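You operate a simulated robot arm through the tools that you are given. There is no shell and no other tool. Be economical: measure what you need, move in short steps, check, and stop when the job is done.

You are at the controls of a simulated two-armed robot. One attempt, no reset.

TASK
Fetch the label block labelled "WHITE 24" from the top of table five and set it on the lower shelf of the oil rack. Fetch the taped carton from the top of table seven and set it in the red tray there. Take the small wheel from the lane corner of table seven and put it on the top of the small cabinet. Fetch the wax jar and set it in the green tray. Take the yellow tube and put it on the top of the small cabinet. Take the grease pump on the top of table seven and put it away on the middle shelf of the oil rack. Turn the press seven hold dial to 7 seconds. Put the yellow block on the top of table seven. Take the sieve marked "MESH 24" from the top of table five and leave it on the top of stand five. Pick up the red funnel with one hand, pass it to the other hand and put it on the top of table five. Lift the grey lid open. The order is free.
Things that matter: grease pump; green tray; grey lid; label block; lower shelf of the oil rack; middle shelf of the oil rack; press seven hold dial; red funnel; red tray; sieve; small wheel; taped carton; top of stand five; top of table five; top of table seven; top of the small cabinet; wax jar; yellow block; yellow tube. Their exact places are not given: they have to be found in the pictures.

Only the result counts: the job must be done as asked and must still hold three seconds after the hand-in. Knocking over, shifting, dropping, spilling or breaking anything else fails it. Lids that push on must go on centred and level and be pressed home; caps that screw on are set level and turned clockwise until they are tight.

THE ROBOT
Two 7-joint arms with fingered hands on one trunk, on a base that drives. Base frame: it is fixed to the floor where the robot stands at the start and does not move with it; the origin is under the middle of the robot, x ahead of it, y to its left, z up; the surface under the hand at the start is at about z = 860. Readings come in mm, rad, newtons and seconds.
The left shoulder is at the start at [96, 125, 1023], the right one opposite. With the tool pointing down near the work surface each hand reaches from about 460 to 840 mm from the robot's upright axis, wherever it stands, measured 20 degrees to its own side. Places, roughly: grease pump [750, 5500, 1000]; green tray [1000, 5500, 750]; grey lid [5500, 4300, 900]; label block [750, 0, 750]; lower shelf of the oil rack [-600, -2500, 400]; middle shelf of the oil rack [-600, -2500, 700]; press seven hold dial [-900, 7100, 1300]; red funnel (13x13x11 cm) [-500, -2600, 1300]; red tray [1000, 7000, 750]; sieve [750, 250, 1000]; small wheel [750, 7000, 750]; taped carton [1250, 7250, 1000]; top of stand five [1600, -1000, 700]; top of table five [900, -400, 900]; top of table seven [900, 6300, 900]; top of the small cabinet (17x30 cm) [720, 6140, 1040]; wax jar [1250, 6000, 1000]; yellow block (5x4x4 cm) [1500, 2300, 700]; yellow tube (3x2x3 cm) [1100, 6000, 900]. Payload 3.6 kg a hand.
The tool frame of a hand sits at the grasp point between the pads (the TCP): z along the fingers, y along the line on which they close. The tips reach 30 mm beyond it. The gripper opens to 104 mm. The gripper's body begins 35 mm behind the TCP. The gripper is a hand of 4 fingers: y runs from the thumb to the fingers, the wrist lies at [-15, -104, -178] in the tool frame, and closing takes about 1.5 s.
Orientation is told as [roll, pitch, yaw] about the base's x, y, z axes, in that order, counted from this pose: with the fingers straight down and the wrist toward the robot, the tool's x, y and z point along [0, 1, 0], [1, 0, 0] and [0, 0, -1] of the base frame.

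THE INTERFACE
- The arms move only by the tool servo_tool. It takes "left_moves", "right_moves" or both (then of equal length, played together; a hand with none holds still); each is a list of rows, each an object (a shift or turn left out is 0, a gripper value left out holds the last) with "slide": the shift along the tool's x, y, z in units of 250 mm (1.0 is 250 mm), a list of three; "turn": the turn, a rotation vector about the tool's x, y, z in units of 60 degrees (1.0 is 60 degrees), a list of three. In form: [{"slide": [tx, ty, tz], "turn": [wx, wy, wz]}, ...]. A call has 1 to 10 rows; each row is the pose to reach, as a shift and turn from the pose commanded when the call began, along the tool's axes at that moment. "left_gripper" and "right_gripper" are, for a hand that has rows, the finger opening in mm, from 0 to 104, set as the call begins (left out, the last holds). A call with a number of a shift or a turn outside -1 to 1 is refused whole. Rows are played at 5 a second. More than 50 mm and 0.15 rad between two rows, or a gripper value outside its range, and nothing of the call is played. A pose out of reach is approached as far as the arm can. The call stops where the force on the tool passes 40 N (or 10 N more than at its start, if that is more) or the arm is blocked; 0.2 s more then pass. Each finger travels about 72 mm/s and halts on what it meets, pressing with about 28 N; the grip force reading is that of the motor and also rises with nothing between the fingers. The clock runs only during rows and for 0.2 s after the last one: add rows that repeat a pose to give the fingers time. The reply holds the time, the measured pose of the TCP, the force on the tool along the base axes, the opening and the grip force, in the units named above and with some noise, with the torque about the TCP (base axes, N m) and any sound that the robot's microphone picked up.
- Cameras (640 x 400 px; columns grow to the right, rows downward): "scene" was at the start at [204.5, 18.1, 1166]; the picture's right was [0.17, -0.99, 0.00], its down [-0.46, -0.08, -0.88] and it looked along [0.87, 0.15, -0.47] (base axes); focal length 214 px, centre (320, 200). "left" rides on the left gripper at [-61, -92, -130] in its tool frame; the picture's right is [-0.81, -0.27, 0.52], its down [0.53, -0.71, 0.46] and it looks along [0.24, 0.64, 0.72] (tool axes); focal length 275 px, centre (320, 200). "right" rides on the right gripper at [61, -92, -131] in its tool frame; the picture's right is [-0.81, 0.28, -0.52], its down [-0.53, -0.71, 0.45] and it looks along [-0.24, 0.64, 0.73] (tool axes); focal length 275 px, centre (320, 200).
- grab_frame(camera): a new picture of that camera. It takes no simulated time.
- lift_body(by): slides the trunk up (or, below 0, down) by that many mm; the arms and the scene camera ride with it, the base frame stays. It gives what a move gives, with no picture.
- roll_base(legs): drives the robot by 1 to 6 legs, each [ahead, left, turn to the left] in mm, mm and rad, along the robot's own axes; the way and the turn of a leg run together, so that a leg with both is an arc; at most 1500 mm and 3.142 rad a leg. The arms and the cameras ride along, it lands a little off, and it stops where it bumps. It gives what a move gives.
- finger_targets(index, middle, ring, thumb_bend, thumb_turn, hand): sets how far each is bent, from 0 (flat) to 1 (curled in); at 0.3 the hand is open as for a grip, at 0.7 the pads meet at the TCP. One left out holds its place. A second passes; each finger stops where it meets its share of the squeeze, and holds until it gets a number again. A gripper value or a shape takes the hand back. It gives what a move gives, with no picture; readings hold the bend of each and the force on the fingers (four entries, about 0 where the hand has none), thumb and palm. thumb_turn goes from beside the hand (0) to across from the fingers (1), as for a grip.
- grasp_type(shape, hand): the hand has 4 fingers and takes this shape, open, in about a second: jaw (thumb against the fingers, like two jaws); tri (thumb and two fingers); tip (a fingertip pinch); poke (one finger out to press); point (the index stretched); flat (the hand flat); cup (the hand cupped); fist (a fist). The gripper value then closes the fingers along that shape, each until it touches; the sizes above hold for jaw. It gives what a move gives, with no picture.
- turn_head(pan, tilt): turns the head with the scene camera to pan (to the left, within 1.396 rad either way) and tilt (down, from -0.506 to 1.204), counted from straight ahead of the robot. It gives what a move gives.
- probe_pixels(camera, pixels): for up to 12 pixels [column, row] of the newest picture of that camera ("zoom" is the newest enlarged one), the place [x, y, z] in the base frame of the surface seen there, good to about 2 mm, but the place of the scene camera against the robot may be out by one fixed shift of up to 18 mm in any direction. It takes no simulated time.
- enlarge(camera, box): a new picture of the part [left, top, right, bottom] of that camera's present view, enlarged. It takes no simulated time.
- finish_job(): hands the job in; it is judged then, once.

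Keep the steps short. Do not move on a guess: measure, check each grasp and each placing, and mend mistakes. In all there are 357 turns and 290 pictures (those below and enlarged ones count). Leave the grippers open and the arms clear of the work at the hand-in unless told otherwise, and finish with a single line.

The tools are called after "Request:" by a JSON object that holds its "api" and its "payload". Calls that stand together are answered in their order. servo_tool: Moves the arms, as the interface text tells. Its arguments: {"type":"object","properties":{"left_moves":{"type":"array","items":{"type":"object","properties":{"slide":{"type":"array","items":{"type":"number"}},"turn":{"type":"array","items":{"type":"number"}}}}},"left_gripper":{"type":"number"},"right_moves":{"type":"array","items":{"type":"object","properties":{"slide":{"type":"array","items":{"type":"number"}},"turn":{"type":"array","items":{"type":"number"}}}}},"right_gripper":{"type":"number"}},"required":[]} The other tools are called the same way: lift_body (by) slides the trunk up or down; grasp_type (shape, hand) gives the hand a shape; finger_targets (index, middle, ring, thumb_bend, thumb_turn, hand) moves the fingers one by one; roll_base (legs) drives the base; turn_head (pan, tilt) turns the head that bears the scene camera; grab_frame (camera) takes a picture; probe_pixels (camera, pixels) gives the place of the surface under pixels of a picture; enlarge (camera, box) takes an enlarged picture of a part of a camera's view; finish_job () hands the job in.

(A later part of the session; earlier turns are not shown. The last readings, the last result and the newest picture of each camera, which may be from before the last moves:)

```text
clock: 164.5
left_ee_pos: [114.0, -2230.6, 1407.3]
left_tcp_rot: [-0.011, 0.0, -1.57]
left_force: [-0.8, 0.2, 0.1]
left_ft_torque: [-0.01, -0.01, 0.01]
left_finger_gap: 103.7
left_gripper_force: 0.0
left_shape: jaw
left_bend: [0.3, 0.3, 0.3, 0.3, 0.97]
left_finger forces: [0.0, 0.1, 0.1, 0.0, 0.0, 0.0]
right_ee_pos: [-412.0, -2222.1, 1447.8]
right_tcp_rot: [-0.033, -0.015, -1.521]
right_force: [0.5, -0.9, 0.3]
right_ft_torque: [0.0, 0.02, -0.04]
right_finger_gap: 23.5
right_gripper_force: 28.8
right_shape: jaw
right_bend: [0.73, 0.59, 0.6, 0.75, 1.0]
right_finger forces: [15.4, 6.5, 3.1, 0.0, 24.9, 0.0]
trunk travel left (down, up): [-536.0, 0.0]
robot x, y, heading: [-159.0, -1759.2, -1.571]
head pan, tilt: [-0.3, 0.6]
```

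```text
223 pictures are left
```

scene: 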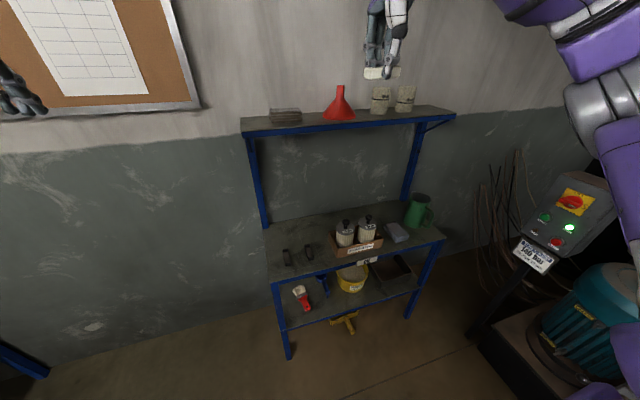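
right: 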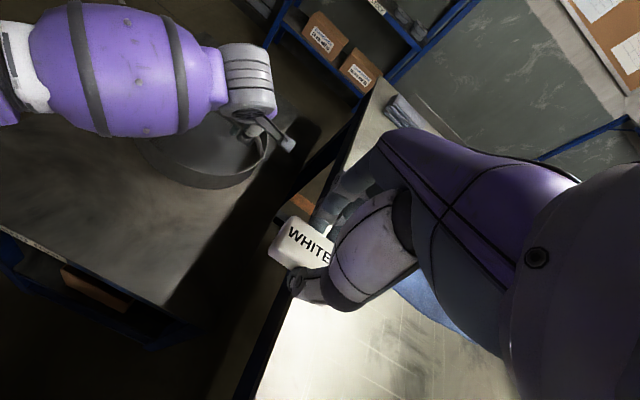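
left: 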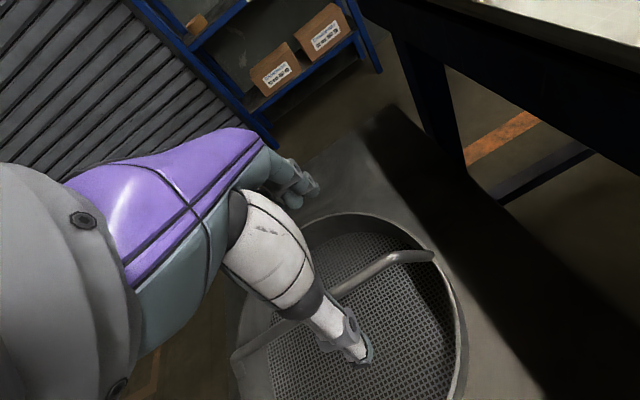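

Request:
{"api": "enlarge", "payload": {"camera": "scene", "box": [240, 200, 460, 340]}}

Request:
{"api": "probe_pixels", "payload": {"camera": "scene", "pixels": [[540, 200], [600, 190], [575, 290], [500, 360], [300, 300], [325, 285], [350, 285], [395, 280], [340, 310], [285, 320], [415, 285], [380, 290]]}}

```text
2.86 times, centred on (350, 270) of scene
```

zoom: 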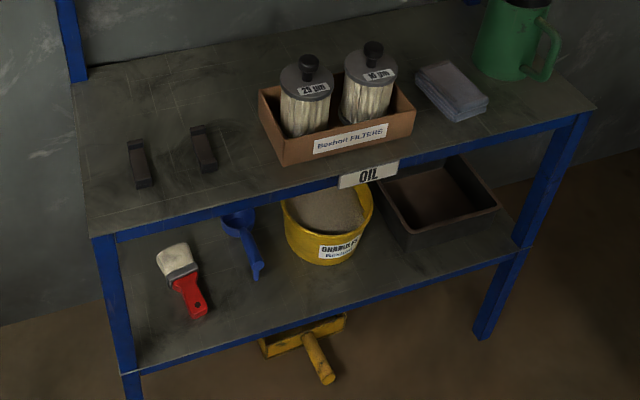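

```text
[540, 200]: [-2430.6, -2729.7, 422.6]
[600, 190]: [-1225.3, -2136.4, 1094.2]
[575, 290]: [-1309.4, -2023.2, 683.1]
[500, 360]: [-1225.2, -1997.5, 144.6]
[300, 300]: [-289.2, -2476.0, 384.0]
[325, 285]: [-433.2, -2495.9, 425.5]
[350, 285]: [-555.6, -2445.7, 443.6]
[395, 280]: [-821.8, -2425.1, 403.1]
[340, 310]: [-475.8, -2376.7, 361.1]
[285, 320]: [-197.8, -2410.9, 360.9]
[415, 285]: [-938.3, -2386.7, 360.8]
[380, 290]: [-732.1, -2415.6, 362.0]
```

Request:
{"api": "probe_pixels", "payload": {"camera": "zoom", "pixels": [[200, 312], [180, 300], [258, 278], [262, 265], [300, 250], [330, 262], [250, 323], [235, 305], [290, 300], [350, 295], [400, 255], [145, 340]]}}

```text
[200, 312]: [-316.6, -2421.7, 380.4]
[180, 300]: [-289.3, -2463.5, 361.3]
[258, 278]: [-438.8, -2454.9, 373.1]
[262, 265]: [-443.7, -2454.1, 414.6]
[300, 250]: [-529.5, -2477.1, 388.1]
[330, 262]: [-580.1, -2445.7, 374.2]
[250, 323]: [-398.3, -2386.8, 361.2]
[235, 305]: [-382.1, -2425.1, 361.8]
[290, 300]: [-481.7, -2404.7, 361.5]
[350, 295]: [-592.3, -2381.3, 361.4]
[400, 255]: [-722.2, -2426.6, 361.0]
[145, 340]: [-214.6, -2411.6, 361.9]
```

The chosen spot is (−380,−2400) on the lower shelf, between brush and scoop. Before lowering the trunk I check what is at the left.

Request:
{"api": "turn_head", "payload": {"pan": 0.9, "tilt": 0.8}}

Request:
{"api": "grab_frame", "payload": {"camera": "scene"}}

```text
clock: 165.9
left_ee_pos: [114.9, -2229.0, 1406.2]
left_tcp_rot: [-0.011, 0.0, -1.57]
left_force: [-0.2, 1.4, -0.1]
left_ft_torque: [0.01, 0.02, -0.02]
left_finger_gap: 104.0
left_gripper_force: 0.1
left_shape: jaw
left_bend: [0.3, 0.3, 0.3, 0.3, 0.97]
left_finger forces: [0.1, 0.0, 0.1, 0.0, 0.0, 0.0]
right_ee_pos: [-411.6, -2222.9, 1448.7]
right_tcp_rot: [-0.033, -0.016, -1.522]
right_force: [-0.3, 0.7, 0.4]
right_ft_torque: [0.02, 0.0, -0.02]
right_finger_gap: 23.7
right_gripper_force: 27.9
right_shape: jaw
right_bend: [0.73, 0.59, 0.6, 0.75, 1.0]
right_finger forces: [15.3, 6.5, 3.0, 0.0, 24.9, 0.0]
trunk travel left (down, up): [-536.0, 0.0]
robot x, y, heading: [-165.0, -1758.5, -1.571]
head pan, tilt: [0.901, 0.799]
```

```text
221 pictures are left
```

scene: 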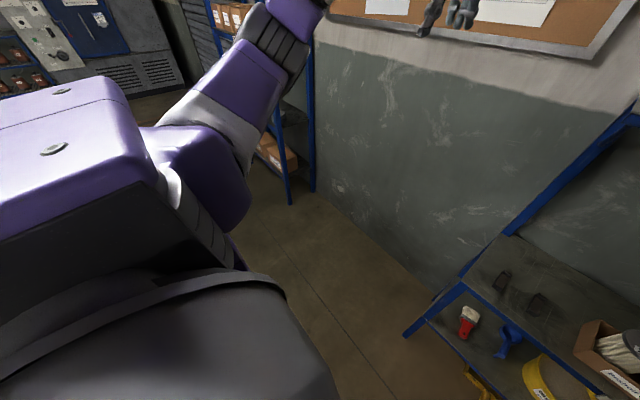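

Left is clear. Lower the trunk in two stages, watching for odd tilts.

Request:
{"api": "lift_body", "payload": {"by": -300}}

Request:
{"api": "lift_body", "payload": {"by": -180}}

```text
clock: 168.9
left_ee_pos: [115.1, -2229.0, 1105.6]
left_tcp_rot: [-0.011, 0.0, -1.573]
left_force: [-0.7, 0.3, 0.1]
left_ft_torque: [-0.02, -0.02, 0.0]
left_finger_gap: 103.7
left_gripper_force: 0.0
left_shape: jaw
left_bend: [0.3, 0.3, 0.3, 0.3, 0.97]
left_finger forces: [0.0, 0.0, 0.0, 0.0, 0.0, 0.0]
right_ee_pos: [-411.3, -2222.8, 1150.4]
right_tcp_rot: [-0.033, -0.016, -1.521]
right_force: [-0.1, 0.0, -1.2]
right_ft_torque: [-0.02, 0.01, -0.04]
right_finger_gap: 23.7
right_gripper_force: 27.3
right_shape: jaw
right_bend: [0.73, 0.59, 0.6, 0.75, 1.0]
right_finger forces: [15.3, 6.5, 3.1, 0.0, 24.9, 0.1]
trunk travel left (down, up): [-236.0, 300.0]
robot x, y, heading: [-161.9, -1762.2, -1.571]
head pan, tilt: [0.901, 0.799]
```

```text
clock: 170.9
left_ee_pos: [114.0, -2228.5, 926.1]
left_tcp_rot: [-0.011, 0.001, -1.571]
left_force: [0.6, -0.1, -0.5]
left_ft_torque: [0.0, 0.01, -0.04]
left_finger_gap: 103.9
left_gripper_force: 0.1
left_shape: jaw
left_bend: [0.3, 0.3, 0.3, 0.3, 0.97]
left_finger forces: [0.1, 0.0, 0.0, 0.1, 0.0, 0.0]
right_ee_pos: [-412.1, -2237.4, 958.9]
right_tcp_rot: [-0.031, 0.007, -1.522]
right_force: [0.0, 1.2, -0.1]
right_ft_torque: [-0.03, -0.02, -0.01]
right_finger_gap: 23.8
right_gripper_force: 27.9
right_shape: jaw
right_bend: [0.73, 0.59, 0.6, 0.75, 1.0]
right_finger forces: [15.3, 6.4, 3.2, 0.1, 25.1, 0.1]
trunk travel left (down, up): [-56.0, 480.0]
robot x, y, heading: [-161.4, -1757.9, -1.564]
head pan, tilt: [0.901, 0.799]
```

Request:
{"api": "servo_tool", "payload": {"right_moves": [{"slide": [0.013, 0.006, 0.16], "turn": [0, 0.01, 0.016]}, {"slide": [0.027, 0.013, 0.32], "turn": [0, 0.02, 0.03]}, {"slide": [0.04, 0.02, 0.48], "turn": [0, 0.03, 0.048]}, {"slide": [0.053, 0.027, 0.64], "turn": [0, 0.03, 0.048]}, {"slide": [0.067, 0.034, 0.8], "turn": [0, 0.03, 0.048]}, {"slide": [0.08, 0.04, 0.96], "turn": [0, 0.03, 0.048]}, {"slide": [0.08, 0.04, 0.96], "turn": [0, 0.03, 0.048]}]}}

Request:
{"api": "turn_head", "payload": {"pan": -0.4, "tilt": 0.8}}

Request:
{"api": "grab_frame", "payload": {"camera": "scene"}}

```text
clock: 172.5
left_ee_pos: [113.9, -2228.4, 926.6]
left_tcp_rot: [-0.01, -0.001, -1.572]
left_force: [-0.3, -0.1, 1.6]
left_ft_torque: [0.02, 0.05, 0.01]
left_finger_gap: 103.8
left_gripper_force: 0.0
left_shape: jaw
left_bend: [0.3, 0.3, 0.3, 0.3, 0.97]
left_finger forces: [0.0, 0.0, 0.0, 0.0, 0.0, 0.0]
right_ee_pos: [-398.7, -2243.6, 716.8]
right_tcp_rot: [0.001, 0.008, -1.571]
right_force: [-0.7, 0.2, 0.7]
right_ft_torque: [-0.02, -0.01, -0.03]
right_finger_gap: 24.1
right_gripper_force: 28.3
right_shape: jaw
right_bend: [0.73, 0.59, 0.61, 0.75, 1.0]
right_finger forces: [15.3, 6.4, 3.0, 0.0, 24.8, 0.0]
trunk travel left (down, up): [-56.0, 480.0]
robot x, y, heading: [-160.5, -1760.4, -1.567]
head pan, tilt: [0.901, 0.799]
```

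```text
clock: 174.0
left_ee_pos: [114.2, -2230.3, 925.8]
left_tcp_rot: [-0.01, 0.0, -1.571]
left_force: [-0.1, -0.5, 0.2]
left_ft_torque: [0.02, -0.03, 0.0]
left_finger_gap: 104.0
left_gripper_force: 0.1
left_shape: jaw
left_bend: [0.3, 0.3, 0.3, 0.3, 0.97]
left_finger forces: [0.0, 0.1, 0.0, 0.0, 0.0, 0.1]
right_ee_pos: [-399.4, -2244.5, 717.6]
right_tcp_rot: [0.0, 0.008, -1.573]
right_force: [0.2, 0.6, 0.0]
right_ft_torque: [0.01, 0.02, -0.01]
right_finger_gap: 23.8
right_gripper_force: 28.1
right_shape: jaw
right_bend: [0.73, 0.59, 0.61, 0.75, 1.0]
right_finger forces: [15.3, 6.4, 3.1, 0.0, 24.7, 0.0]
trunk travel left (down, up): [-56.0, 480.0]
robot x, y, heading: [-162.7, -1761.4, -1.567]
head pan, tilt: [-0.4, 0.799]
```

```text
220 pictures are left
```

scene: 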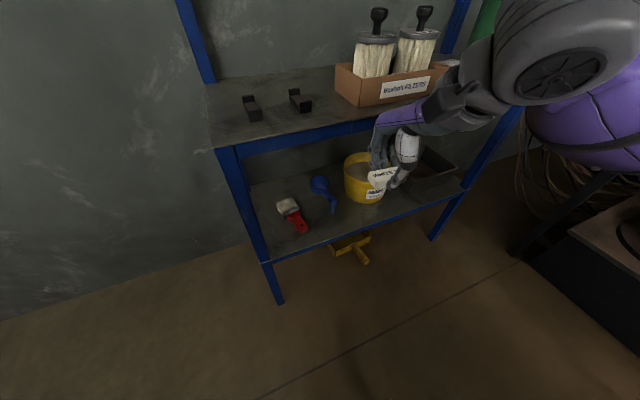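

Lower the hand in front of the shelf to about z=470.

Request:
{"api": "servo_tool", "payload": {"right_moves": [{"slide": [0.013, 0, 0.16]}, {"slide": [0.027, 0, 0.32]}, {"slide": [0.04, 0, 0.48]}, {"slide": [0.053, 0, 0.64]}, {"slide": [0.067, 0, 0.8]}, {"slide": [0.076, 0, 0.98]}, {"slide": [0.076, 0, 0.98]}]}}

Request:
{"api": "grab_frame", "payload": {"camera": "scene"}}

Request:
{"api": "grab_frame", "payload": {"camera": "right"}}

```text
clock: 175.6
left_ee_pos: [115.2, -2228.8, 926.0]
left_tcp_rot: [-0.01, -0.001, -1.571]
left_force: [0.1, -0.6, 0.1]
left_ft_torque: [0.01, -0.03, 0.02]
left_finger_gap: 104.1
left_gripper_force: 0.1
left_shape: jaw
left_bend: [0.3, 0.3, 0.3, 0.3, 0.97]
left_finger forces: [0.0, 0.1, 0.1, 0.1, 0.0, 0.0]
right_ee_pos: [-381.2, -2242.1, 471.0]
right_tcp_rot: [0.001, 0.009, -1.57]
right_force: [0.4, 0.9, -0.2]
right_ft_torque: [0.03, -0.01, 0.02]
right_finger_gap: 23.7
right_gripper_force: 28.1
right_shape: jaw
right_bend: [0.73, 0.59, 0.61, 0.75, 1.0]
right_finger forces: [15.3, 6.4, 3.2, 0.1, 24.8, 0.0]
right hand out of reach, approached as far as the arm can: row 1, 2, 3
trunk travel left (down, up): [-56.0, 480.0]
robot x, y, heading: [-163.0, -1757.6, -1.574]
head pan, tilt: [-0.4, 0.799]
```

```text
219 pictures are left
```

scene: 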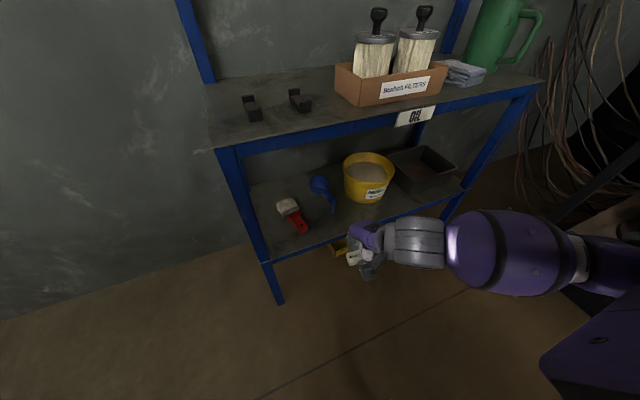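

```text
218 pictures are left
```

right: 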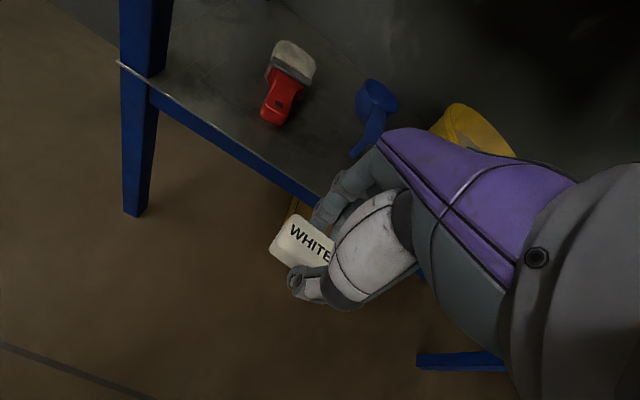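

Measure the shelf, brush and scoop with the right camera.

Request:
{"api": "probe_pixels", "payload": {"camera": "right", "pixels": [[270, 118], [280, 124], [357, 155], [372, 132], [250, 165], [300, 190], [300, 150], [340, 170], [200, 130], [320, 180]]}}

```text
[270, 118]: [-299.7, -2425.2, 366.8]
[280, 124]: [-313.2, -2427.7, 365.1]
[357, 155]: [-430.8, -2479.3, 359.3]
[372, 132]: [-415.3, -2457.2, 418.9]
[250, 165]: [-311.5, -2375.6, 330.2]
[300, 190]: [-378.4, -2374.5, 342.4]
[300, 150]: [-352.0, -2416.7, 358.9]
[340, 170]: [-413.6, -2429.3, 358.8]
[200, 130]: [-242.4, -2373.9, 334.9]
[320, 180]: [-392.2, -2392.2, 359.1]
```

Request:
{"api": "servo_tool", "payload": {"right_moves": [{"slide": [0.01, 0.15, 0.05]}, {"slide": [0.024, 0.3, 0.1]}, {"slide": [0.024, 0.45, 0.15]}, {"slide": [0.024, 0.58, 0.19]}, {"slide": [0.024, 0.64, 0.2]}, {"slide": [0.024, 0.64, 0.2]}]}}

Request:
{"api": "grab_frame", "payload": {"camera": "right"}}

```text
clock: 177.0
left_ee_pos: [114.8, -2228.4, 926.7]
left_tcp_rot: [-0.011, 0.0, -1.569]
left_force: [0.2, 0.4, 0.0]
left_ft_torque: [-0.01, 0.0, 0.0]
left_finger_gap: 103.6
left_gripper_force: 0.1
left_shape: jaw
left_bend: [0.3, 0.3, 0.3, 0.3, 0.97]
left_finger forces: [0.1, 0.0, 0.1, 0.0, 0.0, 0.1]
right_ee_pos: [-374.5, -2402.1, 421.6]
right_tcp_rot: [0.0, 0.008, -1.571]
right_force: [1.1, -1.0, -0.1]
right_ft_torque: [-0.02, 0.0, 0.02]
right_finger_gap: 23.6
right_gripper_force: 27.8
right_shape: jaw
right_bend: [0.73, 0.59, 0.61, 0.75, 1.0]
right_finger forces: [15.3, 6.3, 3.2, 0.0, 24.8, 0.0]
trunk travel left (down, up): [-56.0, 480.0]
robot x, y, heading: [-159.0, -1758.4, -1.565]
head pan, tilt: [-0.4, 0.799]
```

```text
217 pictures are left
```

right: 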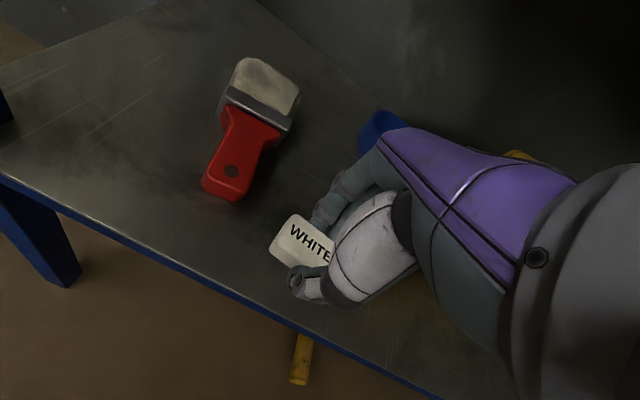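

Well placed above the free patch. Lower until contact.

Request:
{"api": "servo_tool", "payload": {"right_moves": [{"slide": [0, 0, 0.05]}, {"slide": [0, 0, 0.09]}, {"slide": [0, 0, 0.106]}, {"slide": [0, 0, 0.112]}, {"slide": [0, 0, 0.112]}]}}

```text
clock: 178.2
left_ee_pos: [114.5, -2228.9, 925.4]
left_tcp_rot: [-0.011, 0.0, -1.571]
left_force: [-0.9, 0.9, 0.3]
left_ft_torque: [0.0, 0.01, 0.0]
left_finger_gap: 103.9
left_gripper_force: 0.1
left_shape: jaw
left_bend: [0.3, 0.3, 0.3, 0.3, 0.97]
left_finger forces: [0.0, 0.0, 0.1, 0.0, 0.0, 0.0]
right_ee_pos: [-372.8, -2401.9, 393.6]
right_tcp_rot: [0.0, 0.01, -1.571]
right_force: [0.0, 1.0, -0.7]
right_ft_torque: [-0.01, -0.02, -0.01]
right_finger_gap: 23.5
right_gripper_force: 28.1
right_shape: jaw
right_bend: [0.73, 0.59, 0.61, 0.75, 1.0]
right_finger forces: [15.3, 6.3, 3.1, 0.1, 24.8, 0.0]
trunk travel left (down, up): [-56.0, 480.0]
robot x, y, heading: [-160.6, -1760.0, -1.565]
head pan, tilt: [-0.4, 0.799]
```

Request:
{"api": "servo_tool", "payload": {"right_moves": [{"slide": [0, 0, 0.008]}, {"slide": [0, 0, 0.012]}, {"slide": [0, 0, 0.012]}]}}

Request:
{"api": "servo_tool", "payload": {"right_moves": [{"slide": [0, 0, 0]}, {"slide": [0, 0, 0]}, {"slide": [0, 0, 0]}, {"slide": [0, 0, 0]}, {"slide": [0, 0, 0]}], "right_gripper": 70}}

Request:
{"api": "grab_frame", "payload": {"camera": "right"}}

```text
clock: 179.0
left_ee_pos: [114.6, -2227.9, 927.2]
left_tcp_rot: [-0.011, 0.0, -1.573]
left_force: [0.7, 0.5, -0.4]
left_ft_torque: [-0.01, 0.0, 0.05]
left_finger_gap: 104.0
left_gripper_force: 0.1
left_shape: jaw
left_bend: [0.3, 0.3, 0.3, 0.3, 0.97]
left_finger forces: [0.0, 0.1, 0.0, 0.1, 0.1, 0.1]
right_ee_pos: [-375.7, -2403.3, 391.1]
right_tcp_rot: [0.0, 0.008, -1.574]
right_force: [-0.3, -0.1, 1.3]
right_ft_torque: [-0.03, -0.06, 0.01]
right_finger_gap: 23.6
right_gripper_force: 27.8
right_shape: jaw
right_bend: [0.73, 0.59, 0.61, 0.75, 1.0]
right_finger forces: [15.8, 6.3, 3.2, 0.0, 25.0, 0.1]
trunk travel left (down, up): [-56.0, 480.0]
robot x, y, heading: [-164.2, -1762.4, -1.57]
head pan, tilt: [-0.4, 0.799]
```

```text
clock: 180.2
left_ee_pos: [113.5, -2229.7, 926.7]
left_tcp_rot: [-0.009, 0.0, -1.572]
left_force: [-0.3, -1.2, -0.2]
left_ft_torque: [0.03, 0.01, -0.01]
left_finger_gap: 104.0
left_gripper_force: 0.0
left_shape: jaw
left_bend: [0.3, 0.3, 0.3, 0.3, 0.97]
left_finger forces: [0.1, 0.0, 0.0, 0.1, 0.1, 0.0]
right_ee_pos: [-373.9, -2402.5, 391.0]
right_tcp_rot: [-0.001, 0.009, -1.57]
right_force: [-0.5, 1.0, 1.5]
right_ft_torque: [-0.01, -0.01, 0.01]
right_finger_gap: 69.2
right_gripper_force: 0.2
right_shape: jaw
right_bend: [0.28, 0.38, 0.35, 0.6, 1.0]
right_finger forces: [0.1, 1.2, 0.1, 0.1, 0.0, 0.0]
trunk travel left (down, up): [-56.0, 480.0]
robot x, y, heading: [-162.6, -1762.7, -1.567]
head pan, tilt: [-0.4, 0.799]
```

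```text
216 pictures are left
```

right: 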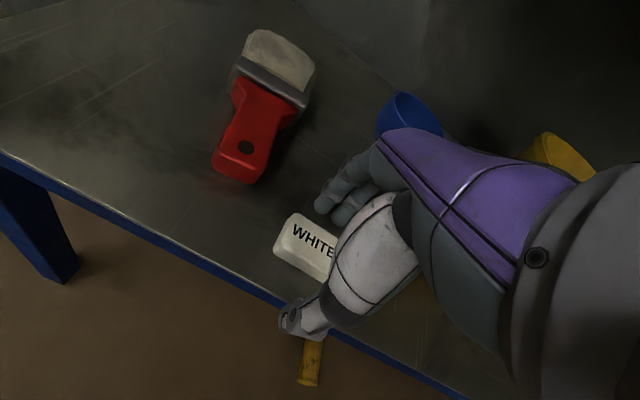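

Block released on the shelf. Rise 40 mm and withdraw.

Request:
{"api": "servo_tool", "payload": {"right_moves": [{"slide": [0, 0, -0.08]}, {"slide": [0, 0, -0.2]}, {"slide": [0, -0.15, -0.22]}, {"slide": [0, -0.3, -0.22]}, {"slide": [0, -0.45, -0.22]}, {"slide": [0, -0.6, -0.22]}, {"slide": [0, -0.7, -0.22]}]}}

Request:
{"api": "grab_frame", "payload": {"camera": "right"}}

```text
clock: 181.8
left_ee_pos: [115.1, -2229.1, 926.9]
left_tcp_rot: [-0.009, 0.0, -1.572]
left_force: [-0.2, -0.5, 0.6]
left_ft_torque: [0.0, -0.02, 0.02]
left_finger_gap: 103.9
left_gripper_force: 0.0
left_shape: jaw
left_bend: [0.3, 0.3, 0.3, 0.3, 0.97]
left_finger forces: [0.0, 0.1, 0.0, 0.1, 0.0, 0.0]
right_ee_pos: [-378.2, -2231.2, 449.8]
right_tcp_rot: [0.007, 0.007, -1.56]
right_force: [-0.3, 0.3, 0.0]
right_ft_torque: [0.0, 0.01, 0.03]
right_finger_gap: 69.8
right_gripper_force: 0.0
right_shape: jaw
right_bend: [0.28, 0.38, 0.35, 0.6, 1.0]
right_finger forces: [0.1, 0.0, 0.0, 0.1, 0.0, 0.1]
right hand out of reach, approached as far as the arm can: row 7
trunk travel left (down, up): [-56.0, 480.0]
robot x, y, heading: [-162.4, -1762.0, -1.565]
head pan, tilt: [-0.4, 0.799]
```

```text
215 pictures are left
```

right: 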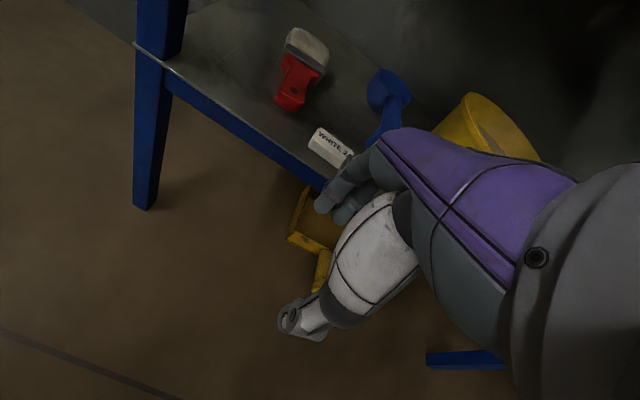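

The label block is placed. Next the red funnel on the top shelf: raise the trunk and look at it closely.

Request:
{"api": "lift_body", "payload": {"by": 480}}

Request:
{"api": "turn_head", "payload": {"pan": -0.35, "tilt": 0.3}}

Request:
{"api": "enlarge", "payload": {"camera": "scene", "box": [220, 100, 480, 300]}}

```text
refused: 480 is not a number from -400 to 400
```

```text
clock: 182.7
left_ee_pos: [115.3, -2228.6, 927.7]
left_tcp_rot: [-0.01, 0.0, -1.571]
left_force: [-0.5, -1.3, 0.4]
left_ft_torque: [0.04, 0.01, 0.05]
left_finger_gap: 104.0
left_gripper_force: 0.0
left_shape: jaw
left_bend: [0.3, 0.3, 0.3, 0.3, 0.97]
left_finger forces: [0.0, 0.0, 0.0, 0.1, 0.0, 0.1]
right_ee_pos: [-376.5, -2230.2, 449.1]
right_tcp_rot: [0.008, 0.01, -1.563]
right_force: [-1.0, 0.0, 0.5]
right_ft_torque: [0.02, 0.01, 0.05]
right_finger_gap: 69.4
right_gripper_force: 0.0
right_shape: jaw
right_bend: [0.28, 0.38, 0.35, 0.6, 1.0]
right_finger forces: [0.0, 0.0, 0.0, 0.0, 0.0, 0.0]
trunk travel left (down, up): [-56.0, 480.0]
robot x, y, heading: [-162.3, -1763.2, -1.568]
head pan, tilt: [-0.351, 0.3]
```

```text
2.00 times, centred on (350, 200) of scene
```

zoom: 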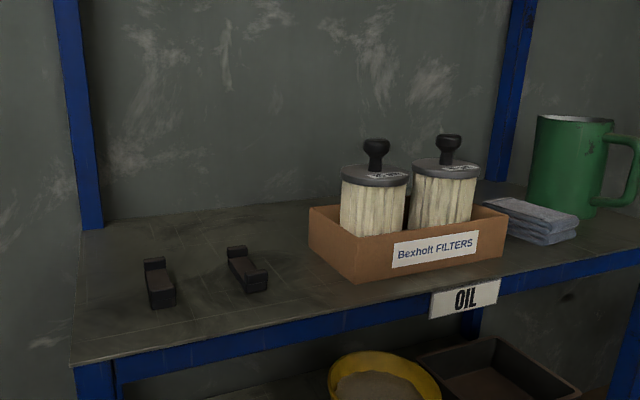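

Request:
{"api": "lift_body", "payload": {"by": 300}}

Request:
{"api": "lift_body", "payload": {"by": 150}}

Request:
{"api": "turn_head", "payload": {"pan": -0.4, "tilt": 0.4}}

Request:
{"api": "enlarge", "payload": {"camera": "scene", "box": [220, 100, 480, 300]}}

```text
clock: 185.7
left_ee_pos: [115.0, -2230.1, 1226.9]
left_tcp_rot: [-0.01, 0.001, -1.571]
left_force: [-0.2, -0.1, 0.2]
left_ft_torque: [-0.02, 0.0, -0.01]
left_finger_gap: 104.1
left_gripper_force: 0.0
left_shape: jaw
left_bend: [0.3, 0.3, 0.3, 0.3, 0.97]
left_finger forces: [0.0, 0.0, 0.0, 0.0, 0.0, 0.0]
right_ee_pos: [-378.4, -2232.4, 748.9]
right_tcp_rot: [0.001, 0.009, -1.572]
right_force: [0.1, -0.6, -0.7]
right_ft_torque: [-0.01, -0.04, -0.01]
right_finger_gap: 69.4
right_gripper_force: 0.0
right_shape: jaw
right_bend: [0.28, 0.38, 0.35, 0.6, 1.0]
right_finger forces: [0.1, 0.1, 0.1, 0.0, 0.0, 0.0]
trunk travel left (down, up): [-356.0, 180.0]
robot x, y, heading: [-161.7, -1763.0, -1.572]
head pan, tilt: [-0.351, 0.3]
```

```text
clock: 187.5
left_ee_pos: [113.9, -2230.3, 1376.1]
left_tcp_rot: [-0.011, 0.002, -1.57]
left_force: [0.0, 0.1, -0.1]
left_ft_torque: [0.0, 0.03, -0.02]
left_finger_gap: 103.9
left_gripper_force: 0.0
left_shape: jaw
left_bend: [0.3, 0.3, 0.3, 0.3, 0.97]
left_finger forces: [0.0, 0.0, 0.0, 0.0, 0.0, 0.1]
right_ee_pos: [-379.6, -2231.2, 898.1]
right_tcp_rot: [0.0, 0.011, -1.57]
right_force: [0.4, 0.6, 0.3]
right_ft_torque: [0.01, -0.01, 0.0]
right_finger_gap: 69.5
right_gripper_force: 0.1
right_shape: jaw
right_bend: [0.28, 0.38, 0.35, 0.6, 1.0]
right_finger forces: [0.1, 0.0, 0.0, 0.0, 0.1, 0.0]
trunk travel left (down, up): [-506.0, 30.0]
robot x, y, heading: [-162.6, -1762.1, -1.568]
head pan, tilt: [-0.351, 0.3]
```

```text
clock: 188.1
left_ee_pos: [114.1, -2229.1, 1375.5]
left_tcp_rot: [-0.011, 0.0, -1.572]
left_force: [0.1, 0.0, -0.4]
left_ft_torque: [0.02, -0.03, 0.0]
left_finger_gap: 103.8
left_gripper_force: 0.2
left_shape: jaw
left_bend: [0.3, 0.3, 0.3, 0.3, 0.97]
left_finger forces: [0.0, 0.0, 0.0, 0.0, 0.0, 0.1]
right_ee_pos: [-378.8, -2232.7, 899.1]
right_tcp_rot: [-0.001, 0.009, -1.572]
right_force: [-0.7, -0.2, 0.1]
right_ft_torque: [-0.02, 0.0, 0.0]
right_finger_gap: 69.6
right_gripper_force: 0.0
right_shape: jaw
right_bend: [0.28, 0.38, 0.35, 0.6, 1.0]
right_finger forces: [0.0, 0.0, 0.0, 0.0, 0.0, 0.1]
trunk travel left (down, up): [-506.0, 30.0]
robot x, y, heading: [-161.4, -1758.1, -1.574]
head pan, tilt: [-0.4, 0.4]
```

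```text
2.00 times, centred on (350, 200) of scene
```

zoom: 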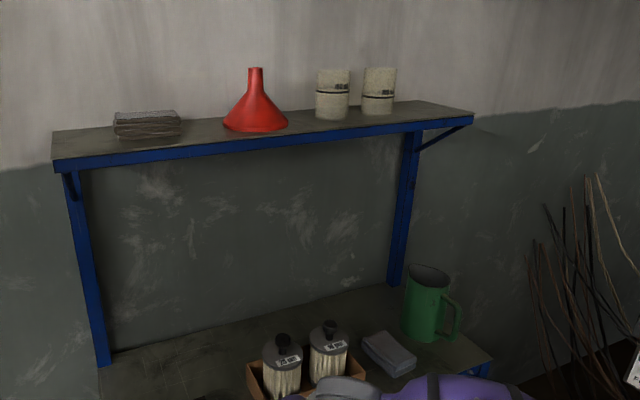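

Request:
{"api": "enlarge", "payload": {"camera": "scene", "box": [320, 125, 380, 170]}}

Request:
{"api": "probe_pixels", "payload": {"camera": "zoom", "pixels": [[288, 90], [290, 150], [290, 190], [290, 240], [290, 310], [205, 300], [380, 290], [290, 330], [540, 200], [560, 280]]}}

```text
8.89 times, centred on (350, 148) of scene
```

zoom: 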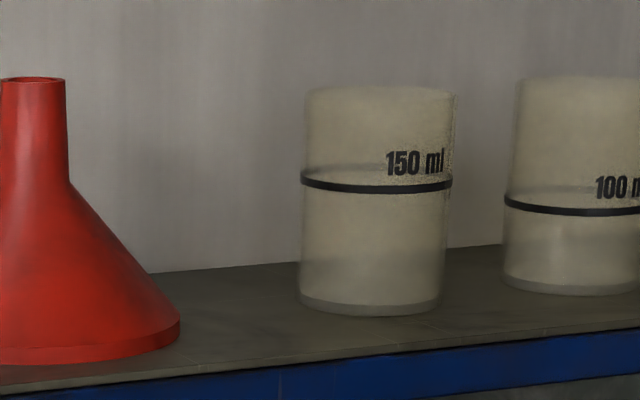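

```text
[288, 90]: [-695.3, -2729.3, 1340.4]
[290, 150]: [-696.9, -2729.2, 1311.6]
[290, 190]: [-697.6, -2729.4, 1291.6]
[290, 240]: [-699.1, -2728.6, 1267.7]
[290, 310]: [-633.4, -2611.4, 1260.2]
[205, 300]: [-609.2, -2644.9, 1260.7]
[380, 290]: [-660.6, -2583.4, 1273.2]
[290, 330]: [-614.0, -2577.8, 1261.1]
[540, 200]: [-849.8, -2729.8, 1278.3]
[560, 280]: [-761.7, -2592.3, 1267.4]
```

Request:
{"api": "enlarge", "payload": {"camera": "scene", "box": [310, 125, 386, 173]}}

Request:
{"api": "probe_pixels", "payload": {"camera": "scene", "pixels": [[348, 135], [348, 142], [348, 147], [348, 155], [348, 164], [333, 164], [362, 162], [385, 150], [296, 160], [345, 135], [351, 135]]}}

```text
8.33 times, centred on (348, 149) of scene
```

zoom: 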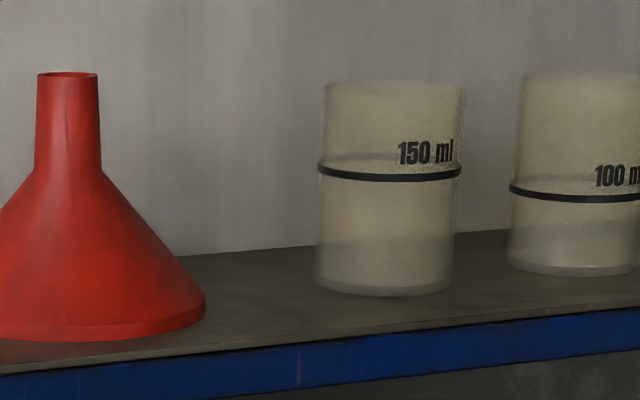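

```text
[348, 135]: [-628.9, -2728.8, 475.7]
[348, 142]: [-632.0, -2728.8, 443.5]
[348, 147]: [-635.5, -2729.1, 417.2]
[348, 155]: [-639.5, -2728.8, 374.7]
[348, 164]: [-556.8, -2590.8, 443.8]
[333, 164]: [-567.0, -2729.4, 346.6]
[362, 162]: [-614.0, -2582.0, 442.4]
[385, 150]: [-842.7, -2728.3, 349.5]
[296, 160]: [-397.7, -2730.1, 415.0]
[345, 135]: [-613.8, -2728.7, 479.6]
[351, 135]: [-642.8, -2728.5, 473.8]
```

Request:
{"api": "probe_pixels", "payload": {"camera": "zoom", "pixels": [[68, 85], [68, 120], [68, 155], [42, 120], [94, 120], [68, 200], [68, 330], [200, 310], [330, 200], [250, 330]]}}

Request:
{"api": "grab_frame", "payload": {"camera": "scene"}}

```text
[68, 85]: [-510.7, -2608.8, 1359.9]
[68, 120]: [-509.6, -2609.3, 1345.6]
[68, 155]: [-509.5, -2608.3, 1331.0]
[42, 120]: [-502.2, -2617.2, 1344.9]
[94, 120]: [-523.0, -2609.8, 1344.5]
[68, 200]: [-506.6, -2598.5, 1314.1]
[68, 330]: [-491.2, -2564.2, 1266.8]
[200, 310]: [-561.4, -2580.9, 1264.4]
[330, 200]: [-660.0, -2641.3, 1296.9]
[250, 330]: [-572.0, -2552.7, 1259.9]
```

```text
210 pictures are left
```

scene: 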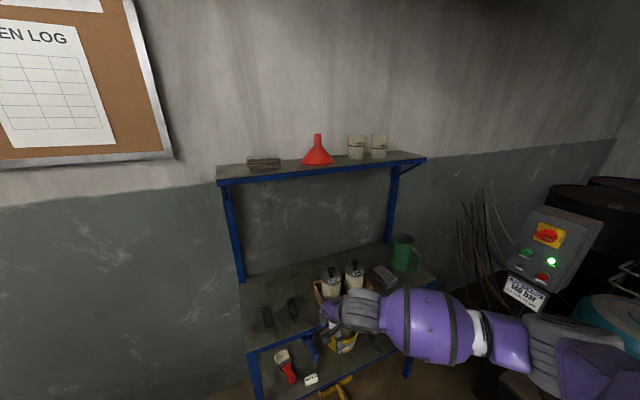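

Spout: about 25 mm wide, z 1325–1365, at about (−512,−2620); mouth down, 130 mm rim. For an in-air pass, one hand must pinch the rim palm-up while the other takes the spout. I'll test whether the left hand can turn palm-up in free space.

Request:
{"api": "servo_tool", "payload": {"left_moves": [{"turn": [-0.125, 0, 0]}, {"turn": [-0.25, 0, 0]}, {"turn": [-0.375, 0, 0]}, {"turn": [-0.5, 0, 0]}, {"turn": [-0.625, 0, 0]}, {"turn": [-0.75, 0, 0]}, {"turn": [-0.875, 0, 0]}, {"turn": [-1, 0, 0]}, {"turn": [-1, 0, 0]}]}}

Request:
{"api": "servo_tool", "payload": {"left_moves": [{"turn": [-0.125, 0, 0]}, {"turn": [-0.25, 0, 0]}, {"turn": [-0.375, 0, 0]}, {"turn": [-0.5, 0, 0]}, {"turn": [-0.625, 0, 0]}, {"turn": [-0.75, 0, 0]}, {"turn": [-0.875, 0, 0]}, {"turn": [-1, 0, 0]}, {"turn": [-1, 0, 0]}]}}

```text
clock: 190.1
left_ee_pos: [113.7, -2228.9, 1375.3]
left_tcp_rot: [-0.019, -1.052, -1.554]
left_force: [0.7, -0.4, 0.8]
left_ft_torque: [0.0, 0.03, -0.03]
left_finger_gap: 103.6
left_gripper_force: 0.0
left_shape: jaw
left_bend: [0.3, 0.3, 0.3, 0.3, 0.97]
left_finger forces: [0.0, 0.0, 0.0, 0.1, 0.1, 0.1]
right_ee_pos: [-379.1, -2233.0, 900.1]
right_tcp_rot: [0.0, 0.01, -1.571]
right_force: [-0.1, -0.4, 0.3]
right_ft_torque: [-0.04, -0.03, 0.0]
right_finger_gap: 69.7
right_gripper_force: 0.1
right_shape: jaw
right_bend: [0.28, 0.38, 0.35, 0.6, 1.0]
right_finger forces: [0.0, 0.0, 0.1, 0.1, 0.0, 0.0]
trunk travel left (down, up): [-506.0, 30.0]
robot x, y, heading: [-163.7, -1759.0, -1.569]
head pan, tilt: [-0.4, 0.4]
```

```text
clock: 192.1
left_ee_pos: [115.9, -2228.3, 1375.8]
left_tcp_rot: [-3.119, -1.047, 1.551]
left_force: [-0.4, 0.3, -0.3]
left_ft_torque: [0.05, 0.0, -0.02]
left_finger_gap: 104.0
left_gripper_force: 0.1
left_shape: jaw
left_bend: [0.3, 0.3, 0.3, 0.3, 0.97]
left_finger forces: [0.1, 0.0, 0.0, 0.0, 0.1, 0.1]
right_ee_pos: [-377.4, -2233.4, 899.3]
right_tcp_rot: [0.0, 0.008, -1.571]
right_force: [0.0, -0.7, 0.1]
right_ft_torque: [0.04, 0.0, -0.02]
right_finger_gap: 69.8
right_gripper_force: 0.0
right_shape: jaw
right_bend: [0.28, 0.38, 0.35, 0.6, 1.0]
right_finger forces: [0.0, 0.0, 0.0, 0.0, 0.0, 0.0]
trunk travel left (down, up): [-506.0, 30.0]
robot x, y, heading: [-159.5, -1759.9, -1.565]
head pan, tilt: [-0.4, 0.4]
```

The left hand turns palm-up without trouble. Now raise the right hand, keeping clear of the rack.

Request:
{"api": "servo_tool", "payload": {"right_moves": [{"slide": [0, 0, -0.18]}, {"slide": [0, -0.02, -0.36]}, {"slide": [0, -0.04, -0.54]}, {"slide": [0, -0.04, -0.72]}, {"slide": [0, -0.04, -0.9]}, {"slide": [0, -0.04, -1]}], "right_gripper": 104}}

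Request:
{"api": "servo_tool", "payload": {"right_moves": [{"slide": [0, 0, -0.18]}, {"slide": [0, 0, -0.36]}, {"slide": [0, 0, -0.54]}, {"slide": [0, 0, -0.72]}, {"slide": [0, 0, -0.9]}, {"slide": [0, 0, -1]}, {"slide": [0, 0, -1]}]}}

Request:
{"api": "roll_base", "payload": {"legs": [[0, -345, 0], [150, 0, 0]]}}

Request:
{"api": "grab_frame", "payload": {"camera": "right"}}

Request:
{"api": "grab_frame", "payload": {"camera": "left"}}

```text
clock: 193.5
left_ee_pos: [113.9, -2230.0, 1376.4]
left_tcp_rot: [-3.121, -1.047, 1.551]
left_force: [0.1, 0.3, 0.1]
left_ft_torque: [0.02, -0.01, -0.01]
left_finger_gap: 104.1
left_gripper_force: 0.1
left_shape: jaw
left_bend: [0.3, 0.3, 0.3, 0.3, 0.97]
left_finger forces: [0.0, 0.0, 0.0, 0.0, 0.0, 0.0]
right_ee_pos: [-375.9, -2222.7, 1148.6]
right_tcp_rot: [0.0, 0.008, -1.571]
right_force: [0.6, -0.6, -0.3]
right_ft_torque: [0.0, -0.01, 0.0]
right_finger_gap: 103.9
right_gripper_force: 0.0
right_shape: jaw
right_bend: [0.3, 0.3, 0.3, 0.3, 0.98]
right_finger forces: [0.0, 0.0, 0.0, 0.0, 0.0, 0.1]
trunk travel left (down, up): [-506.0, 30.0]
robot x, y, heading: [-160.7, -1758.1, -1.567]
head pan, tilt: [-0.4, 0.4]
```

```text
clock: 195.1
left_ee_pos: [113.9, -2229.7, 1376.5]
left_tcp_rot: [-3.122, -1.046, 1.55]
left_force: [-0.1, -0.5, -0.1]
left_ft_torque: [-0.01, -0.03, 0.03]
left_finger_gap: 103.9
left_gripper_force: 0.0
left_shape: jaw
left_bend: [0.3, 0.3, 0.3, 0.3, 0.97]
left_finger forces: [0.0, 0.1, 0.0, 0.1, 0.0, 0.0]
right_ee_pos: [-377.4, -2227.3, 1398.0]
right_tcp_rot: [0.001, 0.009, -1.571]
right_force: [0.2, -0.6, -0.4]
right_ft_torque: [0.0, -0.01, -0.02]
right_finger_gap: 103.8
right_gripper_force: 0.0
right_shape: jaw
right_bend: [0.3, 0.3, 0.3, 0.3, 0.98]
right_finger forces: [0.0, 0.0, 0.0, 0.0, 0.0, 0.0]
trunk travel left (down, up): [-506.0, 30.0]
robot x, y, heading: [-156.7, -1760.4, -1.57]
head pan, tilt: [-0.4, 0.4]
```

```text
clock: 199.8
left_ee_pos: [-237.5, -2380.2, 1376.6]
left_tcp_rot: [-3.12, -1.047, 1.551]
left_force: [-0.5, 0.0, 0.5]
left_ft_torque: [-0.03, 0.0, -0.02]
left_finger_gap: 103.9
left_gripper_force: 0.0
left_shape: jaw
left_bend: [0.3, 0.3, 0.3, 0.3, 0.97]
left_finger forces: [0.0, 0.0, 0.0, 0.0, 0.0, 0.1]
right_ee_pos: [-728.3, -2378.6, 1398.0]
right_tcp_rot: [0.0, 0.009, -1.573]
right_force: [0.4, 0.2, 0.0]
right_ft_torque: [0.0, 0.0, -0.01]
right_finger_gap: 103.6
right_gripper_force: 0.1
right_shape: jaw
right_bend: [0.3, 0.3, 0.3, 0.3, 0.98]
right_finger forces: [0.0, 0.0, 0.0, 0.0, 0.0, 0.1]
trunk travel left (down, up): [-506.0, 30.0]
robot x, y, heading: [-514.3, -1916.0, -1.567]
head pan, tilt: [-0.4, 0.4]
```

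```text
209 pictures are left
```

right: 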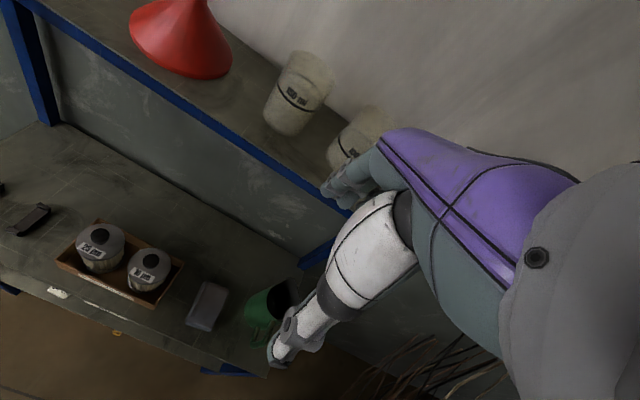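

```text
208 pictures are left
```

left: 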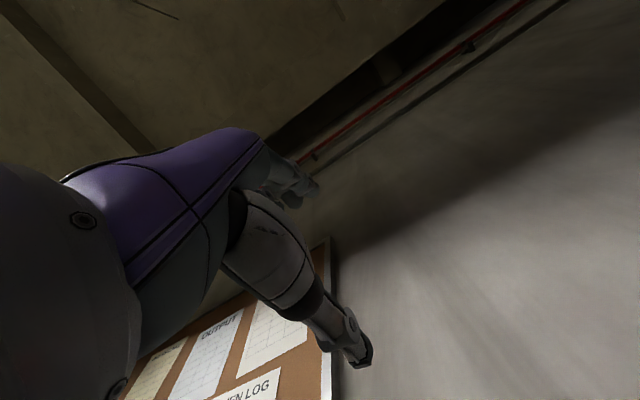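

Move the right hand over toward the funnel (staying above the beakers), then measure with its camera.

Request:
{"api": "servo_tool", "payload": {"right_moves": [{"slide": [0.15, 0, -0.1]}, {"slide": [0.3, 0, -0.2]}, {"slide": [0.45, 0.08, -0.2]}, {"slide": [0.6, 0.16, -0.2]}, {"slide": [0.75, 0.24, -0.2]}, {"slide": [0.865, 0.32, -0.2]}, {"slide": [0.865, 0.32, -0.2]}]}}

Request:
{"api": "grab_frame", "payload": {"camera": "right"}}

```text
clock: 201.4
left_ee_pos: [-237.8, -2379.1, 1376.7]
left_tcp_rot: [-3.122, -1.048, 1.552]
left_force: [-0.5, -0.7, -0.7]
left_ft_torque: [0.0, 0.01, -0.01]
left_finger_gap: 104.0
left_gripper_force: 0.0
left_shape: jaw
left_bend: [0.3, 0.3, 0.3, 0.3, 0.97]
left_finger forces: [0.0, 0.0, 0.1, 0.0, 0.1, 0.0]
right_ee_pos: [-513.7, -2458.3, 1447.6]
right_tcp_rot: [0.0, 0.009, -1.571]
right_force: [-0.5, -0.7, -0.3]
right_ft_torque: [0.02, -0.02, 0.01]
right_finger_gap: 103.5
right_gripper_force: 0.1
right_shape: jaw
right_bend: [0.3, 0.3, 0.3, 0.3, 0.98]
right_finger forces: [0.1, 0.0, 0.0, 0.0, 0.0, 0.1]
trunk travel left (down, up): [-506.0, 30.0]
robot x, y, heading: [-510.6, -1913.7, -1.567]
head pan, tilt: [-0.4, 0.4]
```

```text
207 pictures are left
```

right: 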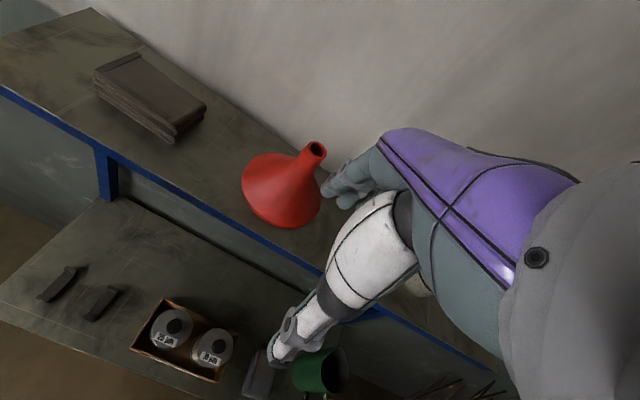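

Request:
{"api": "enlarge", "payload": {"camera": "right", "box": [230, 130, 342, 240]}}

Request:
{"api": "probe_pixels", "payload": {"camera": "right", "pixels": [[313, 153], [318, 147], [308, 148], [319, 154], [310, 156], [305, 165], [245, 180], [275, 222], [318, 210], [262, 155], [290, 240], [340, 250]]}}

```text
3.64 times, centred on (286, 185) of right
```

zoom: 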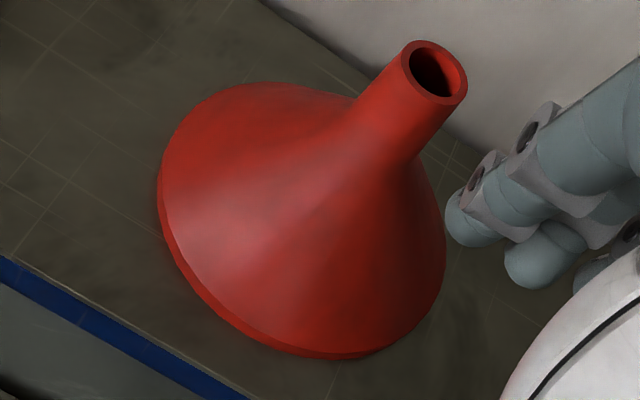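

```text
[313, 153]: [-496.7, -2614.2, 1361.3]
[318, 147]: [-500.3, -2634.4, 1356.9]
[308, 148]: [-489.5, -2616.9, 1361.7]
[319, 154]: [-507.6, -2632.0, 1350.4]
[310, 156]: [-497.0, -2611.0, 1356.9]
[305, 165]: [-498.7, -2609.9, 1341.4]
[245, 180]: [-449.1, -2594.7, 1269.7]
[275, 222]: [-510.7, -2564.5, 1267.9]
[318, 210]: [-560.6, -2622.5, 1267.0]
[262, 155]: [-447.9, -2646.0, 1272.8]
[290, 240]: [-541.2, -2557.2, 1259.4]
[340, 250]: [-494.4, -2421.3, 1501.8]
```

Spout centre ≈ (−500,−2623), top z 1362; rim centre same, radius ≈62. Move the right hand above it and lower onto the spout.

Request:
{"api": "servo_tool", "payload": {"right_moves": [{"slide": [0.02, 0.15, 0.0]}, {"slide": [0.04, 0.3, 0.0]}, {"slide": [0.055, 0.45, 0.0]}, {"slide": [0.055, 0.6, 0.05]}, {"slide": [0.055, 0.66, 0.1]}, {"slide": [0.055, 0.66, 0.25]}, {"slide": [0.055, 0.66, 0.37]}, {"slide": [0.055, 0.66, 0.38]}]}}

Request:
{"api": "grab_frame", "payload": {"camera": "right"}}

```text
clock: 203.2
left_ee_pos: [-237.4, -2381.2, 1376.0]
left_tcp_rot: [-3.123, -1.047, 1.552]
left_force: [0.2, 1.0, 0.2]
left_ft_torque: [-0.01, 0.01, 0.03]
left_finger_gap: 103.9
left_gripper_force: 0.1
left_shape: jaw
left_bend: [0.3, 0.3, 0.3, 0.3, 0.97]
left_finger forces: [0.0, 0.1, 0.0, 0.0, 0.0, 0.1]
right_ee_pos: [-524.7, -2576.1, 1330.9]
right_tcp_rot: [0.0, 0.008, -1.571]
right_force: [0.0, -0.8, 0.2]
right_ft_torque: [0.01, -0.03, -0.04]
right_finger_gap: 103.8
right_gripper_force: 0.1
right_shape: jaw
right_bend: [0.3, 0.3, 0.3, 0.3, 0.98]
right_finger forces: [0.2, 0.0, 0.0, 0.0, 0.0, 0.0]
right hand out of reach, approached as far as the arm can: row 2, 3, 4, 5, 6, 7, 8
trunk travel left (down, up): [-506.0, 30.0]
robot x, y, heading: [-515.5, -1907.9, -1.564]
head pan, tilt: [-0.4, 0.4]
```

```text
205 pictures are left
```

right: 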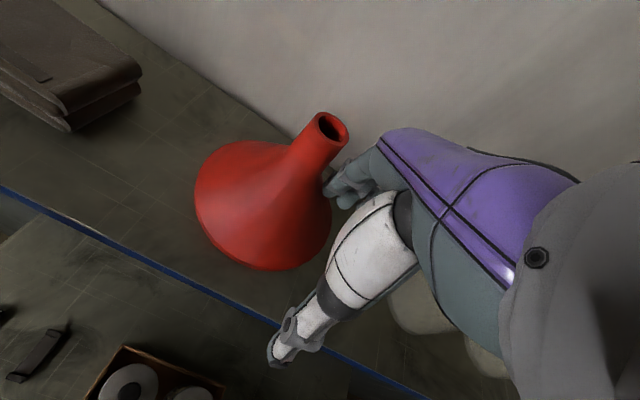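

Out of reach; it ended short and close to the cone. Rise 70 mm, then bring the base forward 90 mm.

Request:
{"api": "servo_tool", "payload": {"right_moves": [{"slide": [0, -0.1, -0.1]}, {"slide": [0, -0.2, -0.25]}, {"slide": [0, -0.2, -0.4]}, {"slide": [0.1, -0.2, -0.4]}, {"slide": [0.1, -0.2, -0.4]}]}}

Request:
{"api": "roll_base", "payload": {"legs": [[90, 0, 0]]}}

Request:
{"api": "grab_frame", "payload": {"camera": "right"}}

```text
clock: 204.4
left_ee_pos: [-237.1, -2380.3, 1375.9]
left_tcp_rot: [-3.122, -1.046, 1.551]
left_force: [0.0, -0.7, -0.6]
left_ft_torque: [-0.02, -0.02, 0.02]
left_finger_gap: 103.8
left_gripper_force: 0.1
left_shape: jaw
left_bend: [0.3, 0.3, 0.3, 0.3, 0.97]
left_finger forces: [0.1, 0.1, 0.0, 0.1, 0.1, 0.0]
right_ee_pos: [-506.5, -2516.9, 1426.1]
right_tcp_rot: [0.001, 0.009, -1.569]
right_force: [-0.3, -0.9, -0.2]
right_ft_torque: [0.0, 0.01, 0.0]
right_finger_gap: 104.0
right_gripper_force: 0.1
right_shape: jaw
right_bend: [0.3, 0.3, 0.3, 0.3, 0.98]
right_finger forces: [0.0, 0.1, 0.0, 0.0, 0.1, 0.1]
right hand out of reach, approached as far as the arm can: row 4, 5
trunk travel left (down, up): [-506.0, 30.0]
robot x, y, heading: [-511.9, -1910.1, -1.566]
head pan, tilt: [-0.4, 0.4]
```

```text
clock: 205.5
left_ee_pos: [-238.1, -2470.1, 1376.8]
left_tcp_rot: [-3.121, -1.045, 1.551]
left_force: [0.0, -0.7, -0.5]
left_ft_torque: [-0.02, 0.02, -0.01]
left_finger_gap: 103.9
left_gripper_force: 0.0
left_shape: jaw
left_bend: [0.3, 0.3, 0.3, 0.3, 0.97]
left_finger forces: [0.0, 0.1, 0.0, 0.0, 0.0, 0.1]
right_ee_pos: [-506.7, -2608.2, 1426.9]
right_tcp_rot: [0.0, 0.008, -1.57]
right_force: [-0.2, 0.7, 0.1]
right_ft_torque: [-0.01, -0.01, 0.01]
right_finger_gap: 104.0
right_gripper_force: 0.0
right_shape: jaw
right_bend: [0.3, 0.3, 0.3, 0.3, 0.98]
right_finger forces: [0.0, 0.0, 0.0, 0.1, 0.0, 0.1]
trunk travel left (down, up): [-506.0, 30.0]
robot x, y, heading: [-513.0, -1999.6, -1.57]
head pan, tilt: [-0.4, 0.4]
```

```text
204 pictures are left
```

right: 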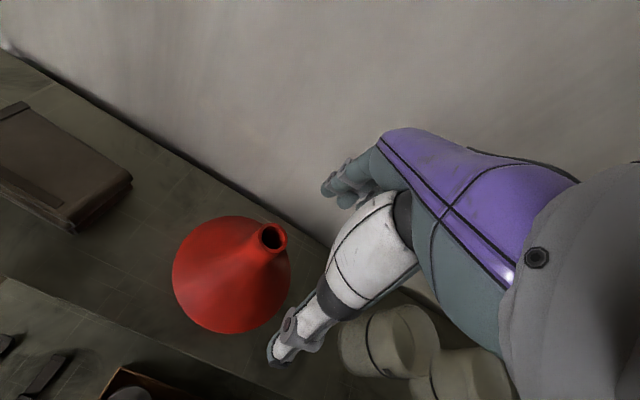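

Request:
{"api": "probe_pixels", "payload": {"camera": "right", "pixels": [[272, 226], [286, 238], [262, 240], [273, 249], [180, 290], [215, 330], [200, 225], [410, 320]]}}

```text
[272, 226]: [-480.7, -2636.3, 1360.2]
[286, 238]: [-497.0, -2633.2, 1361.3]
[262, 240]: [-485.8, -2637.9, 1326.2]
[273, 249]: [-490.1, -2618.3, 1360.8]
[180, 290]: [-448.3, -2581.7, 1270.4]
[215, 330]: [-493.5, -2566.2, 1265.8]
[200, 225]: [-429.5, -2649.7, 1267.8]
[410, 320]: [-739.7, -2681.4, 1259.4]
```

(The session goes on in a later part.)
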